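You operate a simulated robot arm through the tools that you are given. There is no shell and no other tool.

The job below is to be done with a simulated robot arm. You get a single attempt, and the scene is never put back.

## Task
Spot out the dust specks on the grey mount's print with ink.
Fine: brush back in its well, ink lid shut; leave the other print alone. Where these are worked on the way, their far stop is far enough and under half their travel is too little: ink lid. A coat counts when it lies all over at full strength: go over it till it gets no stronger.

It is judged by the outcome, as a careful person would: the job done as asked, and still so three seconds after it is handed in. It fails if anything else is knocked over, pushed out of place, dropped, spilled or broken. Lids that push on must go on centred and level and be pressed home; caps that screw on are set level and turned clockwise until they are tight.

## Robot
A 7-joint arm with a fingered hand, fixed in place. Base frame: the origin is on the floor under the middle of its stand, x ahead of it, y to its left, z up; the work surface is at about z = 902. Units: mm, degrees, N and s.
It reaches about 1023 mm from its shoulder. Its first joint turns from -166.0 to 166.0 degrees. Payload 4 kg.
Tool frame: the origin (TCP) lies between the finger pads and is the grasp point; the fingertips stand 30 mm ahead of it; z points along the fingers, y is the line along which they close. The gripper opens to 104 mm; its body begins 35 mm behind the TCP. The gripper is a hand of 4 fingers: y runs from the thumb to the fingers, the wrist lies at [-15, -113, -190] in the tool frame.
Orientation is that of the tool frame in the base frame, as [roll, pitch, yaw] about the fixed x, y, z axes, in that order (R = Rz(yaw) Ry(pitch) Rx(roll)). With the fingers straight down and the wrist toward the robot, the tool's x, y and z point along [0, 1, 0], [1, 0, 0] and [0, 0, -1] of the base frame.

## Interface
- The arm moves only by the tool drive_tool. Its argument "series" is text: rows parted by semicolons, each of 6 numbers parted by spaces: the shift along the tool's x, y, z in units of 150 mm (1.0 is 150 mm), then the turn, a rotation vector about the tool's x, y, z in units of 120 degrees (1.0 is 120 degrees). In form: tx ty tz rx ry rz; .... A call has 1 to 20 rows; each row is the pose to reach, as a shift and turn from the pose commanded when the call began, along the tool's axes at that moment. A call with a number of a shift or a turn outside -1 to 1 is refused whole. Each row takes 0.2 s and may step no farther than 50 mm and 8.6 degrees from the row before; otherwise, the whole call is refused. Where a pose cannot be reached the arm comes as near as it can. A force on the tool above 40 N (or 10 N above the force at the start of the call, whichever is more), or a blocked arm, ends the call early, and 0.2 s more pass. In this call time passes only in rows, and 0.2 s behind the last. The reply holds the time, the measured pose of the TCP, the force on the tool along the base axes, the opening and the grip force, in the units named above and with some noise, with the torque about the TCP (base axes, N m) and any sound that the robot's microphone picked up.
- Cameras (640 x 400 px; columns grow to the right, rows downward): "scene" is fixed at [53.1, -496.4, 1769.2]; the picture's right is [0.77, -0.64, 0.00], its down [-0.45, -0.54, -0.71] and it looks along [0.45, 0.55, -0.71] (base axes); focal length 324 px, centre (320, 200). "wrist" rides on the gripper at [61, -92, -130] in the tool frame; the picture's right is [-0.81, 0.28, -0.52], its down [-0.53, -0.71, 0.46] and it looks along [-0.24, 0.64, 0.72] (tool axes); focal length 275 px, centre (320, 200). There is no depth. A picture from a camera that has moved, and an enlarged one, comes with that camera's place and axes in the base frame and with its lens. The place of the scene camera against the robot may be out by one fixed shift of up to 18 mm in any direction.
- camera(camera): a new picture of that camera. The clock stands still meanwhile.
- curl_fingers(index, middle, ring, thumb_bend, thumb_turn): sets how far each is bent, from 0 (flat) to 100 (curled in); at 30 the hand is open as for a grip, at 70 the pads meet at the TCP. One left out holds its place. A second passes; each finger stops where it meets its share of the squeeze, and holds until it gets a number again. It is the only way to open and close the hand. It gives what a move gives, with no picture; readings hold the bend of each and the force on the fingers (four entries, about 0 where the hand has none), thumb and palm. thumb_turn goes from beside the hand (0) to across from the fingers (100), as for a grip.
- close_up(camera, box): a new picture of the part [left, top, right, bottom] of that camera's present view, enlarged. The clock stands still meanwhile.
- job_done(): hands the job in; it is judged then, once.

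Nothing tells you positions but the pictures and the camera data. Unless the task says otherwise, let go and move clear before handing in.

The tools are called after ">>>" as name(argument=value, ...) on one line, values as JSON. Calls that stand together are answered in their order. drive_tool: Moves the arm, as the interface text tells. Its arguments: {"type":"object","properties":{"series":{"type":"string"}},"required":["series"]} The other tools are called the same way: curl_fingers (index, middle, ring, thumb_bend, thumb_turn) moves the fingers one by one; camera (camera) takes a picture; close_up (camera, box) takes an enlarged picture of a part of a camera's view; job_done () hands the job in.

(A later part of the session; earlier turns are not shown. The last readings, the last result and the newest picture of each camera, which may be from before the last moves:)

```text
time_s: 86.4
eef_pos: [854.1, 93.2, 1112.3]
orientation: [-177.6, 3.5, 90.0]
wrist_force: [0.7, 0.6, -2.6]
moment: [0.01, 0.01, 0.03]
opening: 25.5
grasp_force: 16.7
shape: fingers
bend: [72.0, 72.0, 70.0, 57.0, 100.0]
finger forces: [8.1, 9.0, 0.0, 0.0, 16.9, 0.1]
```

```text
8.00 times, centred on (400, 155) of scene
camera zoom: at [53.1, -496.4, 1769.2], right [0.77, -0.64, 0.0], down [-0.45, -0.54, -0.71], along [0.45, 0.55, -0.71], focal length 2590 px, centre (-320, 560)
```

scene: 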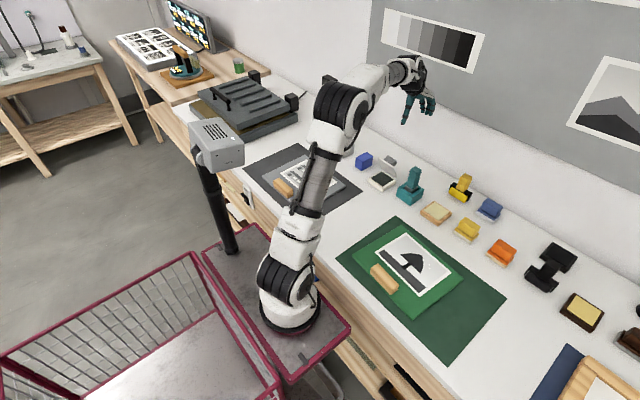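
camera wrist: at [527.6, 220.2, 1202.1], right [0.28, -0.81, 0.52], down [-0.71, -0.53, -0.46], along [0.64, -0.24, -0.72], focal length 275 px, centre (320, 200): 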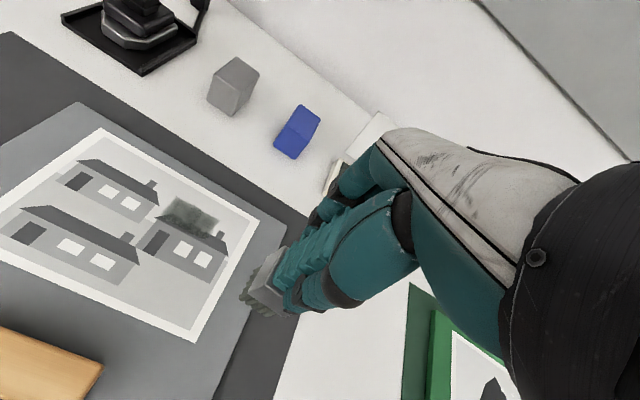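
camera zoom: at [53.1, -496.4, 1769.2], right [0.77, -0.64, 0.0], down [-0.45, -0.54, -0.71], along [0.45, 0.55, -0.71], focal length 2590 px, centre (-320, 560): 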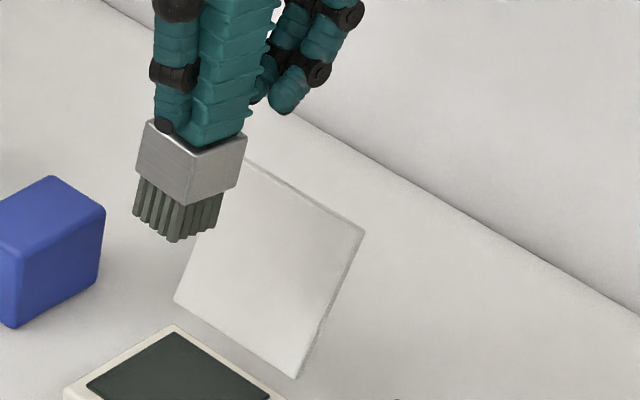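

The brush is re-inked, but it leans ~8° (tip toward the robot) in the hand. I'll rotate the tool to level the brush and check again.

>>> drive_tool(series="0 0 0 -0.034 -0.01 0; 0 0 0 -0.067 -0.02 0")

>>> close_up(camera="scene", box=[375, 130, 425, 180])

>>> close_up(camera="wrist", box=[210, 230, 310, 330])

```text
time_s: 87.0
eef_pos: [855.3, 91.7, 1112.8]
orientation: [174.3, 5.9, 89.9]
wrist_force: [0.3, 0.0, -2.2]
moment: [0.02, -0.02, 0.01]
opening: 25.3
grasp_force: 16.8
shape: fingers
bend: [72.0, 72.0, 70.0, 57.0, 100.0]
finger forces: [8.0, 8.9, 0.1, 0.0, 16.9, 0.1]
```

```text
8.00 times, centred on (400, 155) of scene
camera zoom: at [53.1, -496.4, 1769.2], right [0.77, -0.64, 0.0], down [-0.45, -0.54, -0.71], along [0.45, 0.55, -0.71], focal length 2590 px, centre (-320, 560)
```

zoom: 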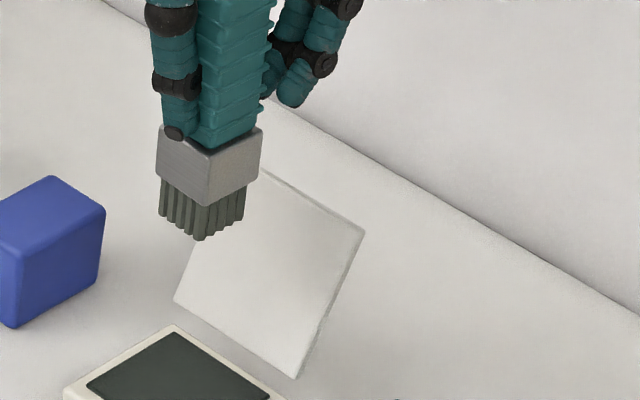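

```text
4.00 times, centred on (260, 280) of wrist
camera zoom: at [750.2, 166.6, 1227.4], right [0.22, -0.75, 0.62], down [-0.67, -0.58, -0.47], along [0.71, -0.31, -0.63], focal length 1101 px, centre (560, -120)
```

zoom: 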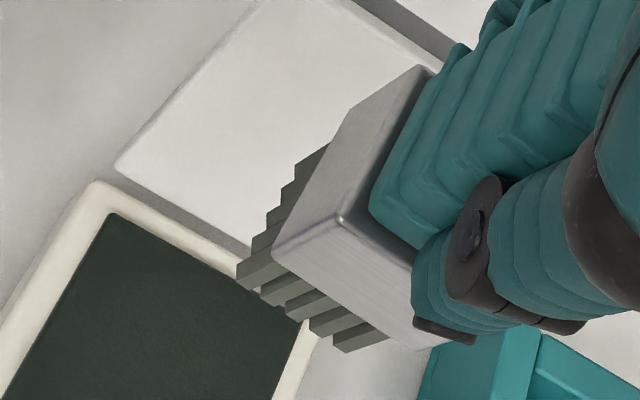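

Now the brush looks level. I'll press on the pad once more to confirm level contact and a full load.

>>> drive_tool(series="-0.015 0 0.2 0 0 0; -0.03 -0.02 0.4 0 0 0; -0.03 -0.02 0.58 0 0 0")

>>> close_up(camera="wrist", box=[190, 220, 330, 340])

>>> close_up(camera="scene", box=[360, 120, 430, 190])

```text
time_s: 87.8
eef_pos: [860.4, 74.3, 1028.6]
orientation: [174.4, 5.9, 90.0]
wrist_force: [-1.0, 0.0, -1.0]
moment: [0.02, 0.0, 0.01]
opening: 25.6
grasp_force: 16.6
shape: fingers
bend: [72.0, 72.0, 70.0, 57.0, 100.0]
finger forces: [7.9, 8.7, 0.1, 0.0, 16.7, 0.1]
```

```text
3.33 times, centred on (260, 280) of wrist
camera zoom: at [754.7, 149.2, 1142.6], right [0.22, -0.75, 0.62], down [-0.67, -0.58, -0.47], along [0.71, -0.31, -0.63], focal length 918 px, centre (520, -67)
```

zoom: 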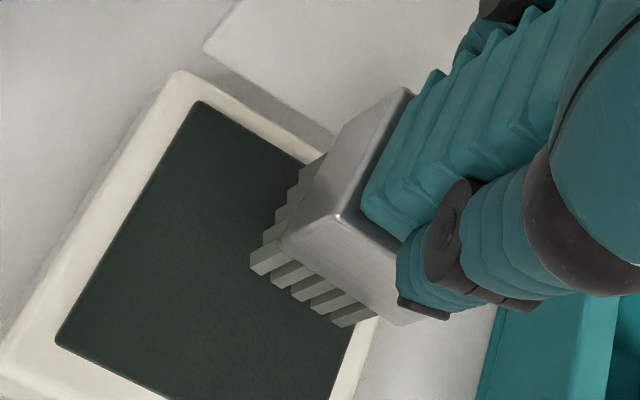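

```text
5.71 times, centred on (395, 155) of scene
camera zoom: at [53.1, -496.4, 1769.2], right [0.77, -0.64, 0.0], down [-0.45, -0.54, -0.71], along [0.45, 0.55, -0.71], focal length 1850 px, centre (-109, 457)
```

zoom: 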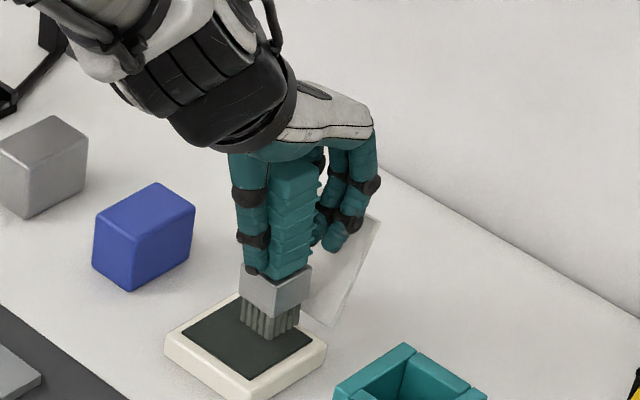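

The descent drifted because the tool is tilted. I'll correct sideways with the tilted axes in mind and then lower straight down onto the pad.

>>> drive_tool(series="0.0796 -0.039 -0.012 0 0 0; 0.0865 -0.0456 0.054 0 0 0; 0.0885 -0.0475 0.074 0 0 0")

>>> drive_tool(series="0.001 -0.001 0.01 0 0 0")

>>> drive_tool(series="0.001 -0.001 0.01 0 0 0")

```text
time_s: 88.6
eef_pos: [853.9, 88.9, 1014.8]
orientation: [174.4, 5.9, 89.9]
wrist_force: [0.1, -0.1, 1.1]
moment: [0.0, -0.02, 0.03]
opening: 25.6
grasp_force: 17.2
shape: fingers
bend: [72.0, 72.0, 70.0, 57.0, 100.0]
finger forces: [7.9, 8.9, 0.0, 0.0, 16.9, 0.1]
```

```text
time_s: 89.0
eef_pos: [853.4, 89.2, 1014.3]
orientation: [174.2, 5.8, 90.0]
wrist_force: [1.3, -1.9, 9.0]
moment: [-0.04, 0.15, 0.03]
opening: 25.6
grasp_force: 17.8
shape: fingers
bend: [72.0, 72.0, 70.0, 58.0, 100.0]
finger forces: [8.5, 9.9, 0.0, 0.0, 17.4, 0.0]
```

```text
time_s: 89.4
eef_pos: [853.4, 87.9, 1013.3]
orientation: [174.2, 5.7, 89.9]
wrist_force: [2.2, -3.9, 22.7]
moment: [-0.02, 0.21, 0.05]
opening: 25.5
grasp_force: 20.0
shape: fingers
bend: [72.0, 72.0, 70.0, 58.0, 100.0]
finger forces: [9.9, 11.6, 0.0, 0.0, 18.4, 0.0]
```

Torque now shows contact at the front-left corner, so I over-corrected. I'll take back about half the tilt and press again.

>>> drive_tool(series="0 0 -0.05 0 0 0; 0 0.02 -0.06 0.033 0.012 0; 0 0.03 -0.04 0.033 0.012 0; 0 0.03 -0.025 0.033 0.012 0")

>>> drive_tool(series="0 0 0.01 0 0 0")

>>> drive_tool(series="0 0 0.01 0 0 0")

```text
time_s: 90.4
eef_pos: [858.7, 90.7, 1014.6]
orientation: [178.4, 4.5, 90.0]
wrist_force: [-0.2, -0.1, -2.1]
moment: [0.01, 0.01, 0.0]
opening: 26.0
grasp_force: 17.2
shape: fingers
bend: [72.0, 72.0, 70.0, 58.0, 100.0]
finger forces: [8.3, 8.6, 0.0, 0.0, 16.6, 0.1]
```

```text
time_s: 90.8
eef_pos: [858.6, 90.0, 1013.5]
orientation: [178.4, 4.4, 90.0]
wrist_force: [-0.1, 0.2, -2.5]
moment: [0.04, -0.05, 0.0]
opening: 25.7
grasp_force: 17.0
shape: fingers
bend: [72.0, 72.0, 70.0, 58.0, 100.0]
finger forces: [8.2, 8.7, 0.0, 0.1, 16.7, 0.1]
```

```text
time_s: 91.2
eef_pos: [859.3, 90.0, 1014.7]
orientation: [178.3, 4.4, 90.1]
wrist_force: [-0.9, 0.3, 0.8]
moment: [-0.03, 0.0, -0.02]
opening: 25.5
grasp_force: 16.7
shape: fingers
bend: [72.0, 72.0, 70.0, 58.0, 100.0]
finger forces: [8.0, 8.8, 0.0, 0.0, 17.4, 0.0]
```

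>>> drive_tool(series="0 0 0.01 0 0 0")

>>> drive_tool(series="0 0 0.008 0 0 0")

>>> close_up(camera="wrist", box=[190, 220, 330, 340])

>>> close_up(camera="scene", box=[370, 130, 420, 180])

```text
time_s: 91.6
eef_pos: [859.7, 90.3, 1012.2]
orientation: [178.2, 4.4, 90.2]
wrist_force: [-2.6, 2.5, 13.2]
moment: [-0.09, 0.15, -0.04]
opening: 25.5
grasp_force: 18.9
shape: fingers
bend: [72.0, 72.0, 70.0, 57.0, 100.0]
finger forces: [8.1, 9.2, 0.0, 0.1, 21.2, 0.0]
```

```text
time_s: 92.0
eef_pos: [858.7, 90.9, 1011.4]
orientation: [178.1, 4.3, 90.0]
wrist_force: [-3.5, 4.8, 23.3]
moment: [-0.09, 0.23, -0.05]
opening: 25.6
grasp_force: 22.0
shape: fingers
bend: [72.0, 72.0, 70.0, 58.0, 100.0]
finger forces: [8.8, 10.1, 0.0, 0.0, 24.8, 0.0]
```

```text
3.33 times, centred on (260, 280) of wrist
camera zoom: at [762.3, 162.1, 1135.0], right [0.26, -0.77, 0.59], down [-0.7, -0.57, -0.44], along [0.67, -0.3, -0.68], focal length 918 px, centre (520, -67)
```

zoom: 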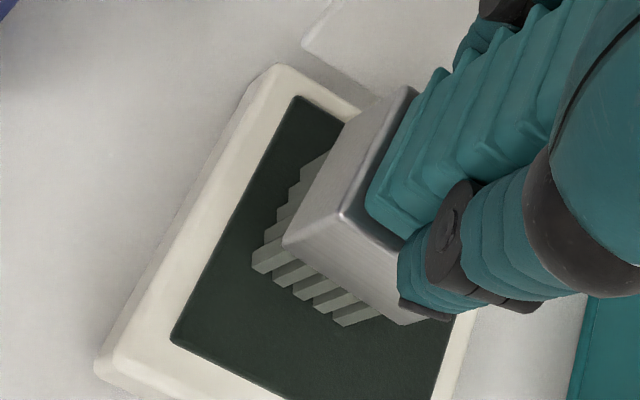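

```text
8.00 times, centred on (395, 155) of scene
camera zoom: at [53.1, -496.4, 1769.2], right [0.77, -0.64, 0.0], down [-0.45, -0.54, -0.71], along [0.45, 0.55, -0.71], focal length 2590 px, centre (-280, 560)
```

zoom: 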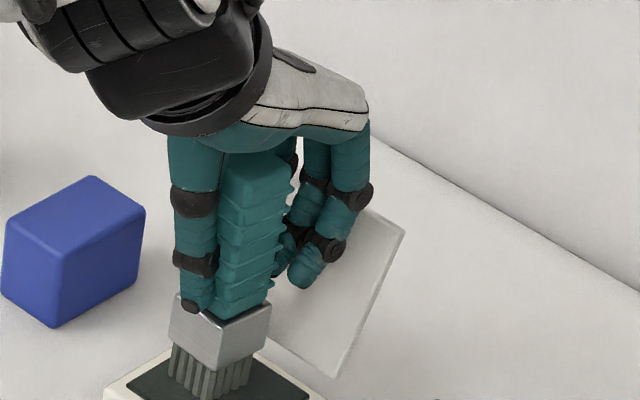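

I've been pressing too hard for this grip. Better: return the brush to its well to realign it, then re-grasp with the palm seated on the handle's top so it can't slip. First I lift and set the tool upright.

>>> drive_tool(series="0 0 -0.1 0 0 0; 0 0 -0.3 0 0 0; 0 0 -0.5 0 0 0; 0 0 -0.68 0 0 0; 0 0 -0.68 0.014 0.018 0; 0 0 -0.68 0.014 0.037 0")

>>> close_up(camera="scene", box=[360, 110, 440, 190])

>>> close_up(camera="wrist", box=[190, 220, 330, 340])

```text
time_s: 93.4
eef_pos: [854.6, 98.7, 1111.1]
orientation: [-180.0, 0.0, 90.1]
wrist_force: [-0.4, 0.7, -2.0]
moment: [0.0, -0.02, -0.01]
opening: 25.8
grasp_force: 17.3
shape: fingers
bend: [72.0, 72.0, 70.0, 58.0, 100.0]
finger forces: [8.2, 8.8, 0.1, 0.0, 16.7, 0.0]
```

```text
5.00 times, centred on (400, 150) of scene
camera zoom: at [53.1, -496.4, 1769.2], right [0.77, -0.64, 0.0], down [-0.45, -0.54, -0.71], along [0.45, 0.55, -0.71], focal length 1618 px, centre (-80, 450)
```

zoom: 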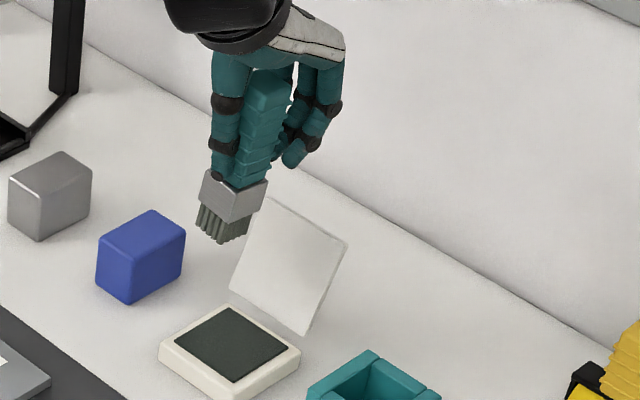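

```text
3.33 times, centred on (260, 280) of wrist
camera zoom: at [762.7, 160.5, 1243.0], right [0.28, -0.81, 0.52], down [-0.71, -0.54, -0.45], along [0.64, -0.24, -0.72], focal length 918 px, centre (520, -67)
```

zoom: 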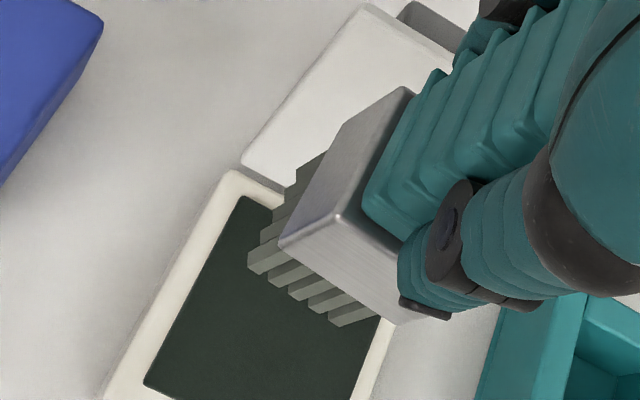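

With the tool upright the brush leans ~4° (tip toward +y). I'll tilt the tool to level it and move over the well.

>>> drive_tool(series="0 0 0 -0.017 -0.033 0; -0.25 0.03 -0.03 -0.017 -0.033 0; -0.5 0.06 -0.03 -0.017 -0.033 0; -0.75 0.09 -0.03 -0.017 -0.033 0; -0.9 0.12 -0.03 -0.017 -0.033 0")

>>> camera(camera="wrist")

>>> close_up(camera="wrist", box=[170, 220, 340, 360])

>>> close_up(camera="scene", box=[370, 110, 450, 210])

```text
time_s: 94.6
eef_pos: [873.7, -35.8, 1120.6]
orientation: [178.1, 3.9, 90.1]
wrist_force: [-0.7, 0.1, -2.4]
moment: [-0.04, -0.04, 0.0]
opening: 25.7
grasp_force: 17.1
shape: fingers
bend: [72.0, 72.0, 70.0, 58.0, 100.0]
finger forces: [8.1, 8.7, 0.0, 0.0, 16.6, 0.0]
```

```text
taken
camera wrist: at [777.0, 34.5, 1242.8], right [0.26, -0.77, 0.58], down [-0.7, -0.57, -0.44], along [0.67, -0.29, -0.68], focal length 275 px, centre (320, 200)
```

wrist: 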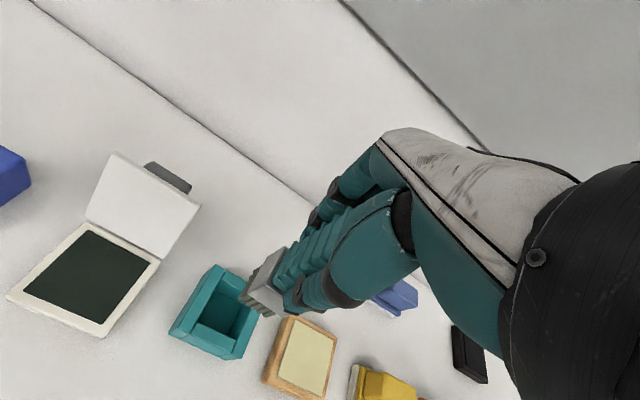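

```text
2.86 times, centred on (255, 290) of wrist
camera zoom: at [777.0, 34.5, 1242.8], right [0.26, -0.77, 0.58], down [-0.7, -0.57, -0.44], along [0.67, -0.29, -0.68], focal length 786 px, centre (506, -57)
```

zoom: 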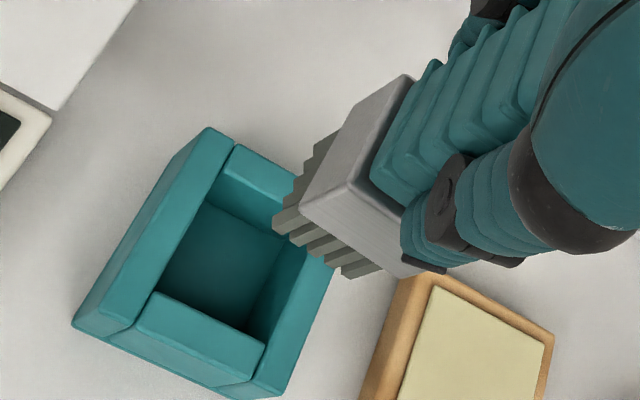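

```text
4.00 times, centred on (410, 160) of scene
camera zoom: at [53.1, -496.4, 1769.2], right [0.77, -0.64, 0.0], down [-0.45, -0.54, -0.71], along [0.45, 0.55, -0.71], focal length 1295 px, centre (-40, 360)
```

zoom: 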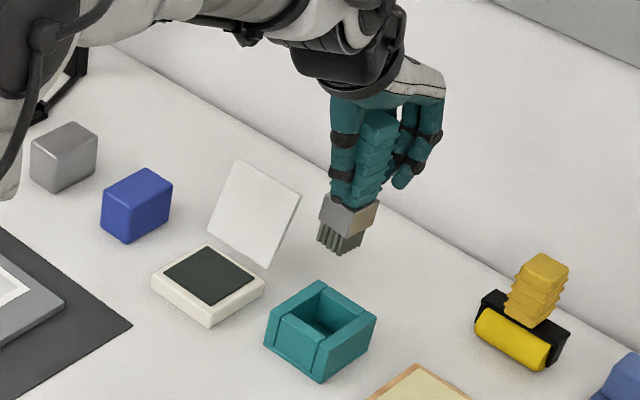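

The brush is nearly level and centred over the well cavity (≈863, −38). I'll lower it straight down most of the way and check.

>>> drive_tool(series="0.005 -0.002 0.267 0 0 0; 0.023 -0.011 0.533 0 0 0; 0.034 -0.0165 0.699 0 0 0")

>>> close_up(camera="wrist", box=[170, 220, 340, 360])

>>> close_up(camera="scene", box=[370, 130, 450, 210])

```text
time_s: 95.4
eef_pos: [875.4, -38.4, 1011.4]
orientation: [178.0, 4.0, 90.0]
wrist_force: [-0.5, -0.2, -1.3]
moment: [0.04, -0.01, 0.02]
opening: 25.6
grasp_force: 16.4
shape: fingers
bend: [72.0, 72.0, 70.0, 58.0, 100.0]
finger forces: [8.0, 8.6, 0.1, 0.0, 16.5, 0.0]
```

```text
2.86 times, centred on (255, 290) of wrist
camera zoom: at [778.5, 33.2, 1135.9], right [0.26, -0.77, 0.58], down [-0.7, -0.57, -0.44], along [0.67, -0.29, -0.68], focal length 786 px, centre (506, -57)
```

zoom: 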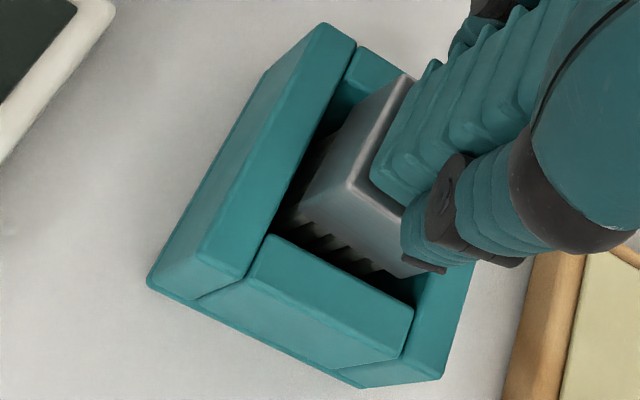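

```text
5.00 times, centred on (410, 170) of scene
camera zoom: at [53.1, -496.4, 1769.2], right [0.77, -0.64, 0.0], down [-0.45, -0.54, -0.71], along [0.45, 0.55, -0.71], focal length 1618 px, centre (-130, 350)
```

zoom: 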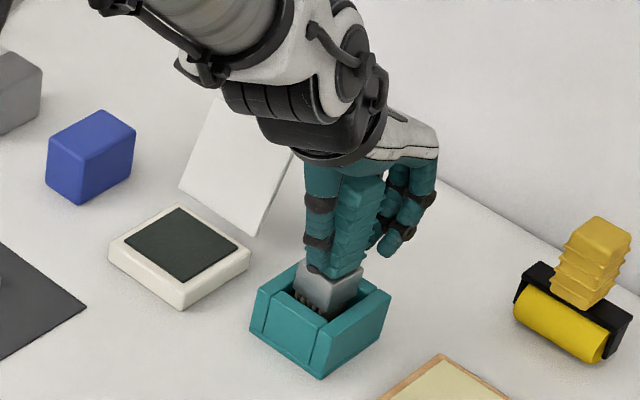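

The brush is inside the well. I'll lower gently until it rests on the floor.

>>> drive_tool(series="0.002 -0.001 0.03 0 0 0; 0.004 -0.002 0.05 0 0 0")

>>> drive_tool(series="0 0 0.01 0 0 0")

>>> drive_tool(series="0 0 0.01 0 0 0")

```text
time_s: 96.0
eef_pos: [876.9, -39.2, 1004.5]
orientation: [178.0, 3.9, 90.0]
wrist_force: [-0.8, -0.8, -0.9]
moment: [-0.01, -0.05, 0.0]
opening: 25.6
grasp_force: 16.6
shape: fingers
bend: [72.0, 72.0, 70.0, 58.0, 100.0]
finger forces: [8.0, 8.6, 0.1, 0.0, 16.5, 0.0]
```

```text
time_s: 96.4
eef_pos: [875.4, -40.3, 1002.7]
orientation: [178.0, 4.1, 90.1]
wrist_force: [-0.1, 0.1, -2.2]
moment: [-0.02, -0.01, 0.02]
opening: 25.6
grasp_force: 16.8
shape: fingers
bend: [72.0, 72.0, 70.0, 58.0, 100.0]
finger forces: [8.0, 8.6, 0.0, 0.1, 16.5, 0.0]
```

```text
time_s: 96.8
eef_pos: [875.4, -39.0, 1001.0]
orientation: [177.9, 4.1, 90.0]
wrist_force: [0.3, 0.3, -1.7]
moment: [0.02, -0.01, 0.02]
opening: 26.0
grasp_force: 16.7
shape: fingers
bend: [72.0, 72.0, 70.0, 58.0, 100.0]
finger forces: [8.0, 8.5, 0.0, 0.1, 16.5, 0.0]
```

>>> drive_tool(series="0 0 0.01 0 0 0")

>>> drive_tool(series="0 0 0.01 0 0 0")

>>> drive_tool(series="0 0 0.01 0 0 0")

```text
time_s: 97.2
eef_pos: [876.8, -38.8, 999.9]
orientation: [177.9, 4.0, 90.1]
wrist_force: [-0.5, -1.1, -1.7]
moment: [-0.03, 0.01, 0.01]
opening: 25.7
grasp_force: 16.9
shape: fingers
bend: [72.0, 72.0, 70.0, 58.0, 100.0]
finger forces: [8.0, 8.6, 0.0, 0.0, 16.5, 0.0]
```

```text
time_s: 97.6
eef_pos: [874.8, -40.8, 997.8]
orientation: [178.0, 3.9, 90.1]
wrist_force: [0.3, -0.1, -2.6]
moment: [0.02, -0.01, 0.0]
opening: 25.4
grasp_force: 16.7
shape: fingers
bend: [72.0, 72.0, 70.0, 58.0, 100.0]
finger forces: [8.0, 8.7, 0.1, 0.0, 16.4, 0.0]
```

```text
time_s: 98.0
eef_pos: [875.4, -40.7, 997.1]
orientation: [178.0, 3.9, 90.0]
wrist_force: [-0.5, 0.7, -0.5]
moment: [0.02, -0.02, 0.0]
opening: 25.5
grasp_force: 16.4
shape: fingers
bend: [72.0, 72.0, 70.0, 58.0, 100.0]
finger forces: [7.9, 8.5, 0.0, 0.0, 16.8, 0.0]
```

The brush rests on the well floor. I'll open the hand, straighten it upright, and look.

>>> curl_fingers(index=30, middle=30, ring=30, thumb_bend=30)

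>>> drive_tool(series="0 0 -0.1 0 0 0; 0 0 -0.3 0 0 0; 0 0 -0.5 0.0167 0.033 0; 0 0 -0.6 0.0167 0.033 0")

>>> camera(camera="wrist")

>>> close_up(camera="scene", box=[370, 130, 450, 210])

```text
time_s: 99.0
eef_pos: [875.2, -40.6, 995.8]
orientation: [178.0, 4.0, 90.1]
wrist_force: [-0.1, -0.3, 0.4]
moment: [0.0, 0.01, 0.0]
opening: 102.6
grasp_force: 0.0
shape: fingers
bend: [30.0, 30.0, 30.0, 30.0, 98.0]
finger forces: [0.0, 0.0, 0.0, 0.1, 0.0, 0.1]
```

```text
time_s: 100.0
eef_pos: [870.6, -31.6, 1087.3]
orientation: [-180.0, 0.0, 90.0]
wrist_force: [0.6, 0.0, 0.8]
moment: [-0.02, 0.01, 0.01]
opening: 103.0
grasp_force: 0.0
shape: fingers
bend: [30.0, 30.0, 30.0, 30.0, 98.0]
finger forces: [0.0, 0.0, 0.0, 0.1, 0.0, 0.0]
```

```text
taken
camera wrist: at [777.7, 30.1, 1218.0], right [0.28, -0.81, 0.52], down [-0.71, -0.53, -0.46], along [0.65, -0.24, -0.72], focal length 275 px, centre (320, 200)
```

wrist: 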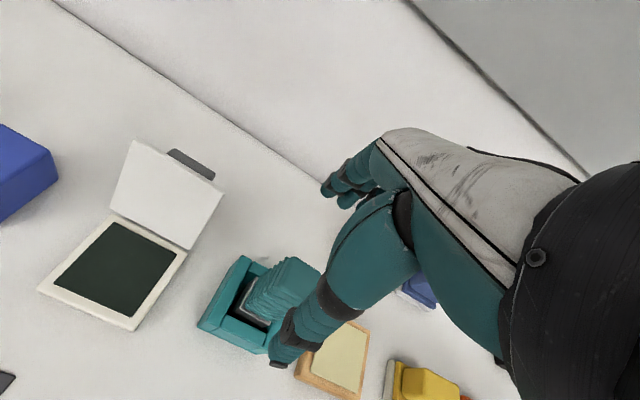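

```text
5.00 times, centred on (410, 170) of scene
camera zoom: at [53.1, -496.4, 1769.2], right [0.77, -0.64, 0.0], down [-0.45, -0.54, -0.71], along [0.45, 0.55, -0.71], focal length 1618 px, centre (-130, 350)
```

zoom: 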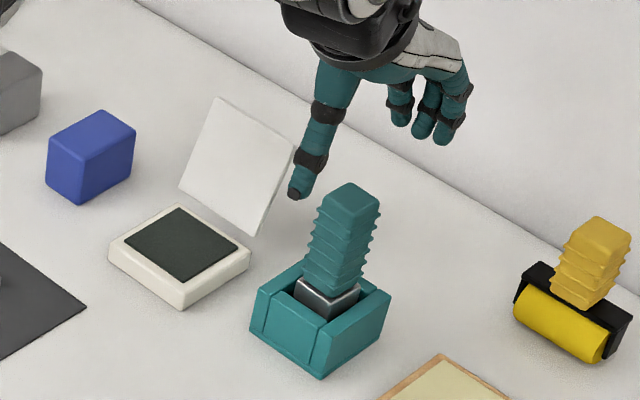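

>>> close_up(camera="wrist", box=[180, 230, 340, 380])

>>> close_up(camera="scene", box=[390, 160, 430, 210])

```text
2.67 times, centred on (260, 305) of wrist
camera zoom: at [777.7, 30.1, 1218.0], right [0.28, -0.81, 0.52], down [-0.71, -0.53, -0.46], along [0.65, -0.24, -0.72], focal length 734 px, centre (480, -80)
```

zoom: 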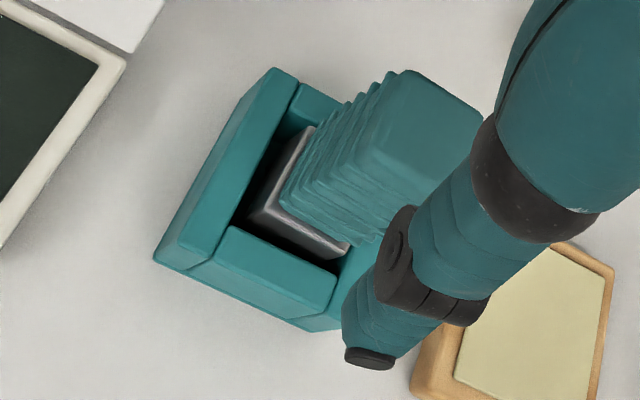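

```text
8.00 times, centred on (410, 185) of scene
camera zoom: at [53.1, -496.4, 1769.2], right [0.77, -0.64, 0.0], down [-0.45, -0.54, -0.71], along [0.45, 0.55, -0.71], focal length 2590 px, centre (-400, 320)
```

zoom: 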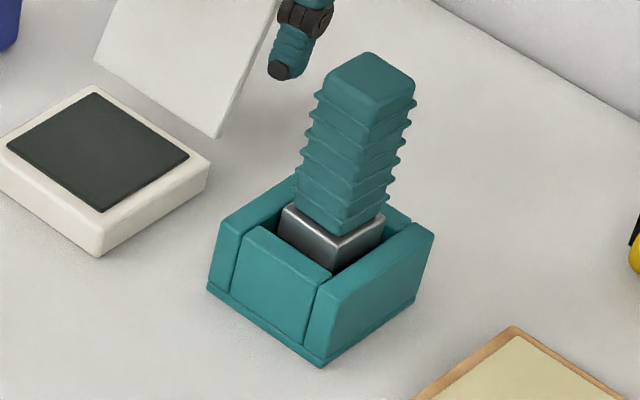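

The brush stands upright in the well. I'll re-grasp centred at (866, −37), lowering until the palm just touches the handle's top.

>>> drive_tool(series="-0.038 -0.03 0 0 0 0; -0.038 -0.03 0.25 0 0 0; -0.038 -0.03 0.5 0 0 0; -0.038 -0.03 0.58 0 0 0")

>>> drive_tool(series="0 0 0.01 0 0 0")

>>> drive_tool(series="0 0 0.01 0 0 0")

```text
time_s: 101.0
eef_pos: [866.5, -36.6, 999.6]
orientation: [179.8, 0.0, 89.9]
wrist_force: [-0.5, 0.3, 0.4]
moment: [0.03, 0.04, 0.03]
opening: 102.7
grasp_force: 0.2
shape: fingers
bend: [30.0, 30.0, 30.0, 30.0, 98.0]
finger forces: [0.0, 0.1, 0.1, 0.0, 0.1, 0.0]
```

```text
time_s: 101.4
eef_pos: [869.1, -38.5, 997.7]
orientation: [-180.0, 0.0, 90.1]
wrist_force: [0.1, 0.5, 0.2]
moment: [0.01, 0.01, -0.02]
opening: 103.0
grasp_force: 0.0
shape: fingers
bend: [30.0, 30.0, 30.0, 30.0, 98.0]
finger forces: [0.0, 0.1, 0.2, 0.1, 0.0, 0.0]
```

```text
time_s: 101.8
eef_pos: [868.6, -38.2, 998.1]
orientation: [-179.9, -0.1, 90.1]
wrist_force: [0.0, -0.3, -0.1]
moment: [0.0, 0.0, -0.04]
opening: 102.9
grasp_force: 0.0
shape: fingers
bend: [30.0, 30.0, 30.0, 30.0, 98.0]
finger forces: [0.0, 0.0, 0.1, 0.1, 0.0, 0.1]
```

>>> drive_tool(series="0 0 0.01 0 0 0; 0 0 0.02 0 0 0")

>>> drive_tool(series="0 0 0.01 0 0 0")

>>> drive_tool(series="0 0 0.01 0 0 0")

```text
time_s: 102.4
eef_pos: [868.4, -38.0, 994.3]
orientation: [-179.9, 0.0, 90.1]
wrist_force: [0.1, -0.1, 0.4]
moment: [0.0, -0.02, 0.04]
opening: 102.8
grasp_force: 0.0
shape: fingers
bend: [30.0, 30.0, 30.0, 30.0, 98.0]
finger forces: [0.0, 0.0, 0.1, 0.0, 0.0, 0.0]
```

```text
time_s: 102.8
eef_pos: [868.0, -38.7, 991.8]
orientation: [180.0, 0.0, 90.1]
wrist_force: [-0.9, -0.6, -0.8]
moment: [-0.01, -0.02, -0.01]
opening: 103.1
grasp_force: 0.1
shape: fingers
bend: [30.0, 30.0, 30.0, 30.0, 98.0]
finger forces: [0.0, 0.0, 0.0, 0.1, 0.0, 0.0]
```

```text
time_s: 103.2
eef_pos: [868.2, -38.9, 989.3]
orientation: [-180.0, 0.0, 90.2]
wrist_force: [-0.1, 0.3, -0.4]
moment: [0.01, -0.04, -0.02]
opening: 102.6
grasp_force: 0.0
shape: fingers
bend: [30.0, 30.0, 30.0, 30.0, 98.0]
finger forces: [0.0, 0.0, 0.0, 0.0, 0.0, 0.0]
```

No palm contact yet at z≈990, and the fingertips must stay above the well's walls. Let me look at the gaps.

>>> close_up(camera="scene", box=[380, 140, 440, 210])

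>>> close_up(camera="wrist", box=[180, 180, 420, 380])

```text
5.71 times, centred on (410, 175) of scene
camera zoom: at [53.1, -496.4, 1769.2], right [0.77, -0.64, 0.0], down [-0.45, -0.54, -0.71], along [0.45, 0.55, -0.71], focal length 1850 px, centre (-194, 343)
```

zoom: 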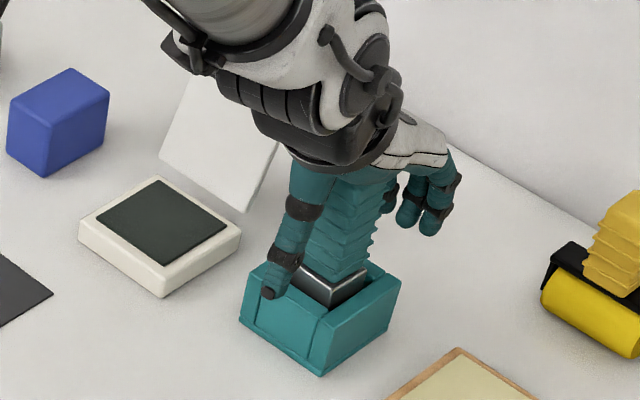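

```text
2.00 times, centred on (300, 280) of wrist
camera zoom: at [775.9, 23.5, 1120.8], right [0.28, -0.81, 0.52], down [-0.71, -0.53, -0.46], along [0.65, -0.24, -0.72], focal length 551 px, centre (360, 40)
```

zoom: 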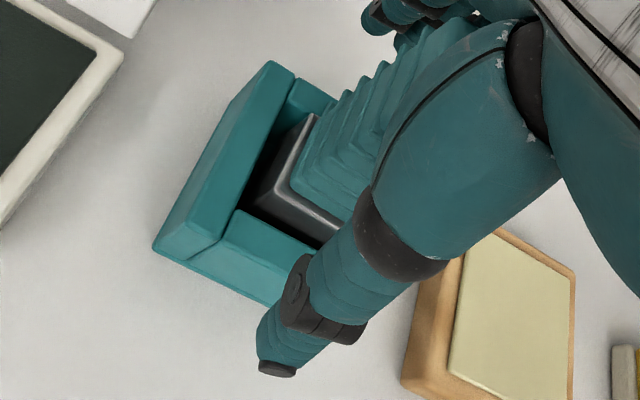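

The palm is close to the handle top and this lower grip gives a shorter lever. I'll raise 4 mm for fingertip clearance over the well walls, then close firmly.

>>> drive_tool(series="0.008 -0.01 -0.027 0 0 0")

>>> curl_fingers(index=70, middle=70, ring=60, thumb_bend=70, thumb_turn=100)

>>> curl_fingers(index=90, middle=90, thumb_bend=90)

>>> close_up(camera="scene", box=[380, 140, 440, 210])

```text
time_s: 103.6
eef_pos: [866.6, -37.3, 993.7]
orientation: [-180.0, 0.1, 90.1]
wrist_force: [0.3, 0.4, -0.4]
moment: [0.01, 0.01, -0.01]
opening: 102.9
grasp_force: 0.0
shape: fingers
bend: [30.0, 30.0, 30.0, 30.0, 98.0]
finger forces: [0.1, 0.0, 0.0, 0.0, 0.0, 0.0]
```

```text
time_s: 104.6
eef_pos: [866.0, -38.2, 993.6]
orientation: [-180.0, 0.0, 90.1]
wrist_force: [-0.5, -0.3, -0.6]
moment: [-0.02, -0.01, -0.01]
opening: 26.4
grasp_force: 10.1
shape: fingers
bend: [62.0, 64.0, 60.0, 59.0, 100.0]
finger forces: [5.0, 5.3, 0.1, 0.0, 10.4, 0.1]
```

```text
time_s: 105.6
eef_pos: [867.6, -37.0, 993.5]
orientation: [179.9, 0.0, 90.1]
wrist_force: [0.8, 0.0, -0.4]
moment: [0.02, -0.04, 0.02]
opening: 25.6
grasp_force: 19.0
shape: fingers
bend: [71.0, 65.0, 60.0, 59.0, 100.0]
finger forces: [9.3, 9.0, 0.0, 0.0, 18.5, 0.1]
```

```text
5.71 times, centred on (410, 175) of scene
camera zoom: at [53.1, -496.4, 1769.2], right [0.77, -0.64, 0.0], down [-0.45, -0.54, -0.71], along [0.45, 0.55, -0.71], focal length 1850 px, centre (-194, 343)
```

zoom: 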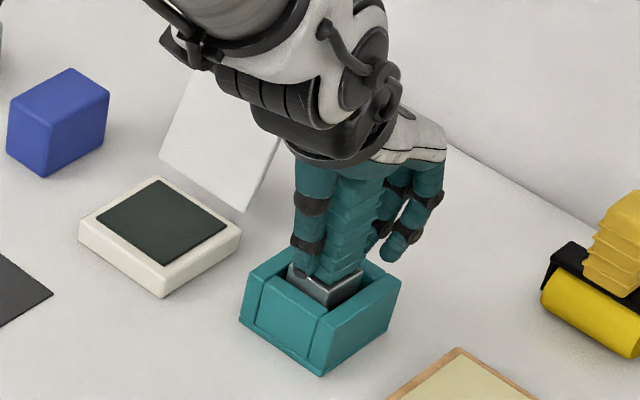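

Grip is firm at ~18.5 N. I'll lift straight up and carry the brush over the pad again.

>>> drive_tool(series="0 0 -0.1 0 0 0; 0 0 -0.3 0 0 0; 0 0 -0.55 0 0 0; 0 0 -0.8 0 0 0")

>>> drive_tool(series="0.25 -0.06 0 0 0 0; 0.5 -0.12 0 0 0 0; 0.75 -0.13 0 0 0 0; 0.81 -0.13 0 0 0 0; 0.81 -0.13 0.3 0 0 0; 0.81 -0.13 0.55 0 0 0")

>>> close_up(camera="wrist", box=[190, 220, 330, 340])

>>> close_up(camera="scene", box=[360, 120, 430, 190])

```text
time_s: 106.6
eef_pos: [868.3, -36.5, 1113.8]
orientation: [179.9, 0.0, 90.0]
wrist_force: [0.3, -0.1, -1.2]
moment: [-0.02, -0.03, 0.01]
opening: 25.6
grasp_force: 18.1
shape: fingers
bend: [71.0, 65.0, 60.0, 59.0, 100.0]
finger forces: [8.9, 8.9, 0.0, 0.0, 18.6, 0.0]
```

```text
time_s: 108.0
eef_pos: [843.0, 82.9, 1032.1]
orientation: [180.0, 0.0, 90.1]
wrist_force: [0.4, -0.2, -1.2]
moment: [-0.01, -0.04, -0.04]
opening: 25.7
grasp_force: 18.4
shape: fingers
bend: [71.0, 66.0, 60.0, 59.0, 100.0]
finger forces: [8.8, 8.8, 0.0, 0.1, 18.4, 0.0]
```

```text
3.33 times, centred on (260, 280) of wrist
camera zoom: at [751.5, 144.8, 1162.9], right [0.28, -0.81, 0.52], down [-0.71, -0.53, -0.46], along [0.65, -0.24, -0.72], focal length 918 px, centre (520, -67)
```

zoom: 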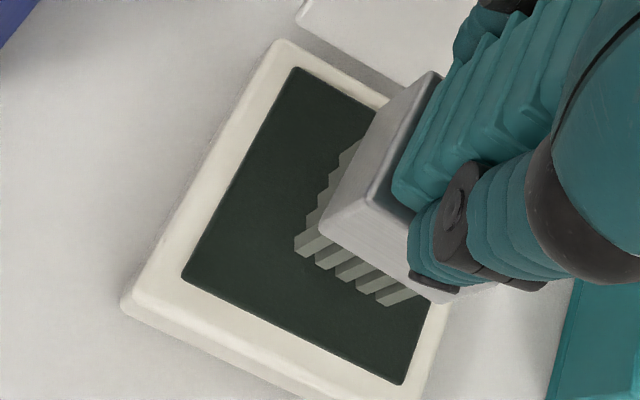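

```text
5.71 times, centred on (395, 155) of scene
camera zoom: at [53.1, -496.4, 1769.2], right [0.77, -0.64, 0.0], down [-0.45, -0.54, -0.71], along [0.45, 0.55, -0.71], focal length 1850 px, centre (-109, 457)
```

zoom: 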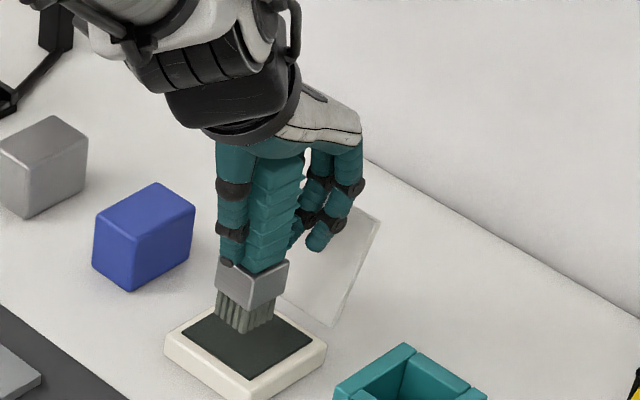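

The brush is straight and centred over the pad. I'll lower gently in fine steps this time, keeping the press under ~8 N.

>>> drive_tool(series="0 0 0.08 0 0 0; 0 0 0.14 0 0 0")

>>> drive_tool(series="0 0 0.006 0 0 0; 0 0 0.012 0 0 0")

>>> drive_tool(series="0 0 0.006 0 0 0")

```text
time_s: 108.6
eef_pos: [844.8, 83.3, 1011.8]
orientation: [-180.0, 0.1, 90.0]
wrist_force: [-0.2, -0.2, -1.5]
moment: [-0.01, -0.03, 0.02]
opening: 25.6
grasp_force: 18.1
shape: fingers
bend: [71.0, 66.0, 60.0, 59.0, 100.0]
finger forces: [8.9, 8.8, 0.0, 0.0, 18.5, 0.1]
```

```text
time_s: 109.2
eef_pos: [846.4, 83.8, 1008.5]
orientation: [179.9, 0.1, 90.1]
wrist_force: [-0.6, -1.7, 4.3]
moment: [-0.07, 0.03, 0.03]
opening: 25.4
grasp_force: 19.0
shape: fingers
bend: [71.0, 65.0, 60.0, 59.0, 100.0]
finger forces: [9.0, 9.4, 0.0, 0.0, 20.1, 0.1]
```

```text
time_s: 109.6
eef_pos: [845.6, 83.5, 1008.8]
orientation: [179.8, 0.0, 90.2]
wrist_force: [0.4, -1.4, 7.3]
moment: [-0.06, 0.05, 0.0]
opening: 25.6
grasp_force: 19.9
shape: fingers
bend: [71.0, 66.0, 60.0, 59.0, 100.0]
finger forces: [9.0, 9.5, 0.1, 0.0, 21.6, 0.0]
```

>>> close_up(camera="scene", box=[360, 120, 430, 190])

>>> drive_tool(series="0 0 0 0 0 0; 0 0 0 0 0 0; 0 0 0 0 0 0")

>>> close_up(camera="scene", box=[360, 120, 430, 190])

>>> close_up(camera="wrist", box=[190, 220, 330, 340])

```text
5.71 times, centred on (395, 155) of scene
camera zoom: at [53.1, -496.4, 1769.2], right [0.77, -0.64, 0.0], down [-0.45, -0.54, -0.71], along [0.45, 0.55, -0.71], focal length 1850 px, centre (-109, 457)
```

zoom: 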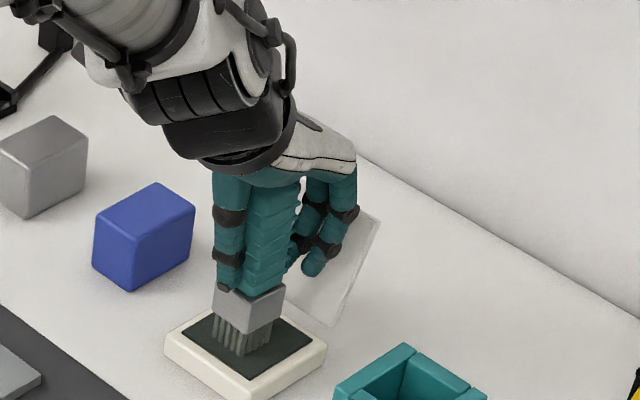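

```text
time_s: 110.4
eef_pos: [846.6, 84.4, 1009.0]
orientation: [179.8, 0.0, 90.1]
wrist_force: [0.1, -2.2, 11.3]
moment: [-0.07, 0.08, 0.01]
opening: 25.4
grasp_force: 20.5
shape: fingers
bend: [71.0, 65.0, 60.0, 59.0, 100.0]
finger forces: [9.5, 10.0, 0.0, 0.0, 22.0, 0.0]
```

```text
5.71 times, centred on (395, 155) of scene
camera zoom: at [53.1, -496.4, 1769.2], right [0.77, -0.64, 0.0], down [-0.45, -0.54, -0.71], along [0.45, 0.55, -0.71], focal length 1850 px, centre (-109, 457)
```

zoom: 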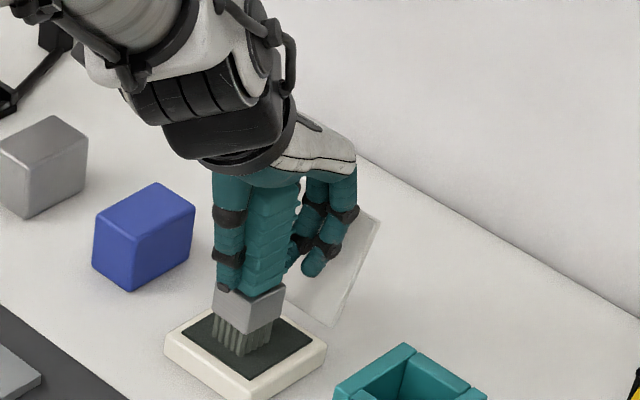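

```text
3.33 times, centred on (260, 280) of wrist
camera zoom: at [753.4, 145.8, 1140.2], right [0.28, -0.81, 0.52], down [-0.71, -0.53, -0.46], along [0.65, -0.24, -0.72], focal length 918 px, centre (520, -67)
```

zoom: 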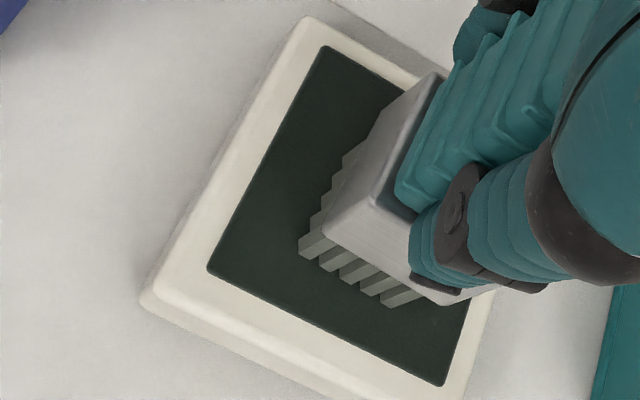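

Loaded at ~10 N. Now lift and carry it back to the print.

>>> drive_tool(series="0 0 -0.1 0 0 0; 0 0 -0.3 0 0 0; 0 0 -0.5 0 0 0; 0 0 -0.66 0 0 0")

>>> drive_tool(series="0.2 -0.2 0 0 0 0; 0.4 -0.4 0 0 0 0; 0.6 -0.6 0 0 0 0; 0.8 -0.8 0 0 0 0; 0.97 -0.97 0 0 0 0")

>>> camera(camera="wrist")

```text
time_s: 111.4
eef_pos: [846.9, 82.8, 1106.1]
orientation: [179.9, -0.1, 90.1]
wrist_force: [0.4, 0.1, -2.3]
moment: [-0.01, -0.03, -0.01]
opening: 25.5
grasp_force: 18.6
shape: fingers
bend: [71.0, 65.0, 60.0, 59.0, 100.0]
finger forces: [9.0, 9.2, 0.0, 0.0, 19.0, 0.1]
```

```text
time_s: 112.6
eef_pos: [697.4, 228.5, 1105.6]
orientation: [-180.0, -0.1, 90.1]
wrist_force: [-0.4, 0.5, -2.1]
moment: [0.05, 0.0, -0.01]
opening: 25.7
grasp_force: 18.5
shape: fingers
bend: [71.0, 66.0, 60.0, 59.0, 100.0]
finger forces: [8.9, 8.9, 0.0, 0.0, 18.6, 0.0]
```

```text
taken
camera wrist: at [605.5, 291.3, 1236.1], right [0.28, -0.81, 0.52], down [-0.71, -0.53, -0.46], along [0.65, -0.24, -0.72], focal length 275 px, centre (320, 200)
```

wrist: 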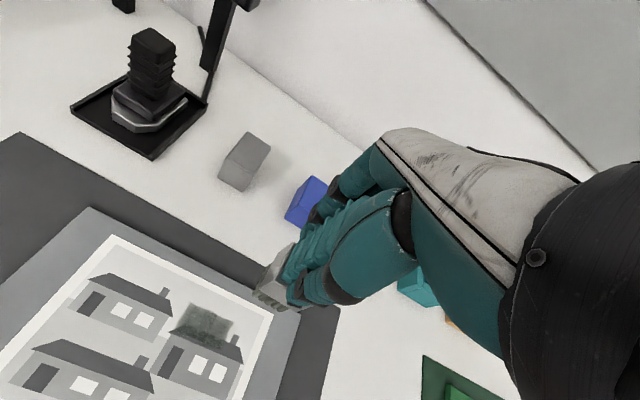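

>>> drive_tool(series="0.07 -0.1 0.2 0 0 0; 0.133 -0.187 0.45 0 0 0; 0.133 -0.187 0.65 0 0 0; 0.133 -0.187 0.687 0 0 0")

>>> drive_tool(series="0 0 0.007 0 0 0; 0 0 0.014 0 0 0")

>>> drive_tool(series="0 0 0.006 0 0 0")

>>> drive_tool(series="0 0 0.006 0 0 0")

```text
time_s: 113.6
eef_pos: [671.1, 249.7, 1002.5]
orientation: [180.0, 0.0, 90.1]
wrist_force: [0.9, 0.3, -2.1]
moment: [0.01, 0.03, 0.01]
opening: 25.5
grasp_force: 18.2
shape: fingers
bend: [71.0, 66.0, 60.0, 59.0, 100.0]
finger forces: [8.9, 9.0, 0.0, 0.0, 18.4, 0.0]
```

```text
time_s: 114.2
eef_pos: [671.9, 249.2, 1002.3]
orientation: [-179.9, 0.0, 90.1]
wrist_force: [-0.2, -0.8, -1.3]
moment: [0.0, 0.0, 0.0]
opening: 25.7
grasp_force: 18.6
shape: fingers
bend: [71.0, 66.0, 60.0, 59.0, 100.0]
finger forces: [8.9, 8.9, 0.0, 0.0, 18.6, 0.0]
```

```text
time_s: 114.6
eef_pos: [672.4, 249.7, 1000.3]
orientation: [-179.9, 0.0, 90.1]
wrist_force: [0.6, 1.1, -2.2]
moment: [-0.01, -0.01, 0.03]
opening: 25.8
grasp_force: 18.2
shape: fingers
bend: [71.0, 66.0, 60.0, 59.0, 100.0]
finger forces: [8.8, 9.0, 0.0, 0.1, 18.5, 0.1]
```

```text
time_s: 115.0
eef_pos: [672.3, 248.3, 999.5]
orientation: [180.0, 0.0, 90.1]
wrist_force: [0.9, -0.1, -1.9]
moment: [0.0, -0.04, 0.0]
opening: 25.6
grasp_force: 18.2
shape: fingers
bend: [71.0, 66.0, 60.0, 59.0, 100.0]
finger forces: [8.9, 8.9, 0.1, 0.1, 18.5, 0.1]
```

>>> drive_tool(series="0 0 0.006 0 0 0")

>>> drive_tool(series="0 0 0.006 0 0 0")

>>> drive_tool(series="0 0 0.004 0 0 0")

```text
time_s: 115.4
eef_pos: [671.5, 248.3, 999.0]
orientation: [-180.0, 0.0, 90.0]
wrist_force: [0.1, 0.8, -1.8]
moment: [-0.02, -0.06, 0.01]
opening: 25.3
grasp_force: 18.4
shape: fingers
bend: [71.0, 66.0, 60.0, 59.0, 100.0]
finger forces: [8.9, 8.9, 0.0, 0.0, 18.4, 0.1]
```

```text
time_s: 115.8
eef_pos: [671.9, 249.3, 997.2]
orientation: [179.9, 0.0, 90.2]
wrist_force: [0.4, -0.2, 5.3]
moment: [-0.01, -0.06, -0.01]
opening: 25.5
grasp_force: 18.7
shape: fingers
bend: [71.0, 66.0, 60.0, 59.0, 100.0]
finger forces: [9.2, 9.5, 0.0, 0.0, 19.9, 0.1]
```

```text
time_s: 116.2
eef_pos: [672.8, 249.5, 998.2]
orientation: [179.9, -0.1, 90.1]
wrist_force: [-0.9, -1.0, 9.1]
moment: [-0.05, 0.04, 0.0]
opening: 25.6
grasp_force: 20.3
shape: fingers
bend: [71.0, 66.0, 60.0, 59.0, 100.0]
finger forces: [9.3, 9.5, 0.0, 0.1, 22.4, 0.0]
```

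Light contact (~10 N). Now short cross strokes (±3 mm in x) while shifting ±6 mm in y, then I'll check the force.

>>> drive_tool(series="0 0.022 -0.002 0 0 0; 0 -0.022 -0.002 0 0 0; 0 0.022 -0.002 0 0 0; 0.02 0.022 -0.002 0 0 0; 0.02 -0.022 -0.002 0 0 0; 0.04 -0.022 -0.002 0 0 0; 0.04 0.022 -0.002 0 0 0; 0.02 0.022 -0.002 0 0 0; 0.02 -0.022 -0.002 0 0 0; -0.02 -0.022 -0.002 0 0 0; -0.02 0.022 -0.002 0 0 0; -0.04 0.022 -0.002 0 0 0; -0.04 -0.022 -0.002 0 0 0; -0.02 -0.022 -0.002 0 0 0; -0.02 0.022 -0.002 0 0 0; 0 0 -0.002 0 0 0")

>>> close_up(camera="scene", box=[295, 140, 355, 200])

>>> close_up(camera="wrist", box=[190, 240, 330, 360])

```text
time_s: 119.6
eef_pos: [673.6, 248.5, 997.0]
orientation: [-180.0, 0.0, 90.1]
wrist_force: [1.2, -3.0, 8.8]
moment: [-0.11, -0.2, -0.02]
opening: 25.1
grasp_force: 21.9
shape: fingers
bend: [71.0, 66.0, 60.0, 59.0, 100.0]
finger forces: [10.9, 10.4, 0.0, 0.0, 21.2, 0.0]
```

```text
6.67 times, centred on (325, 170) of scene
camera zoom: at [53.1, -496.4, 1769.2], right [0.77, -0.64, 0.0], down [-0.45, -0.54, -0.71], along [0.45, 0.55, -0.71], focal length 2158 px, centre (287, 400)
```

zoom: 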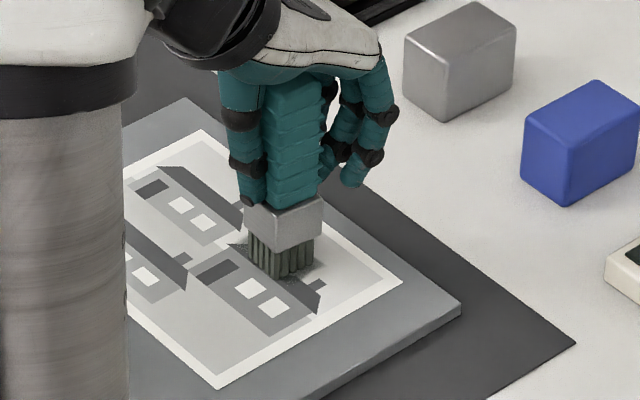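

```text
3.33 times, centred on (260, 300) of wrist
camera zoom: at [580.6, 310.6, 1128.3], right [0.28, -0.81, 0.52], down [-0.71, -0.53, -0.46], along [0.65, -0.24, -0.72], focal length 918 px, centre (520, -133)
```

zoom: 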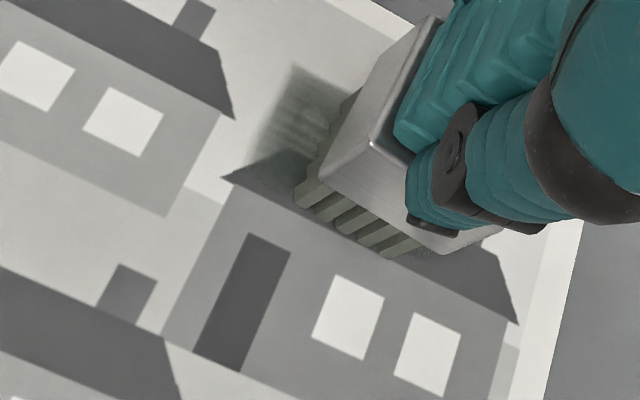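

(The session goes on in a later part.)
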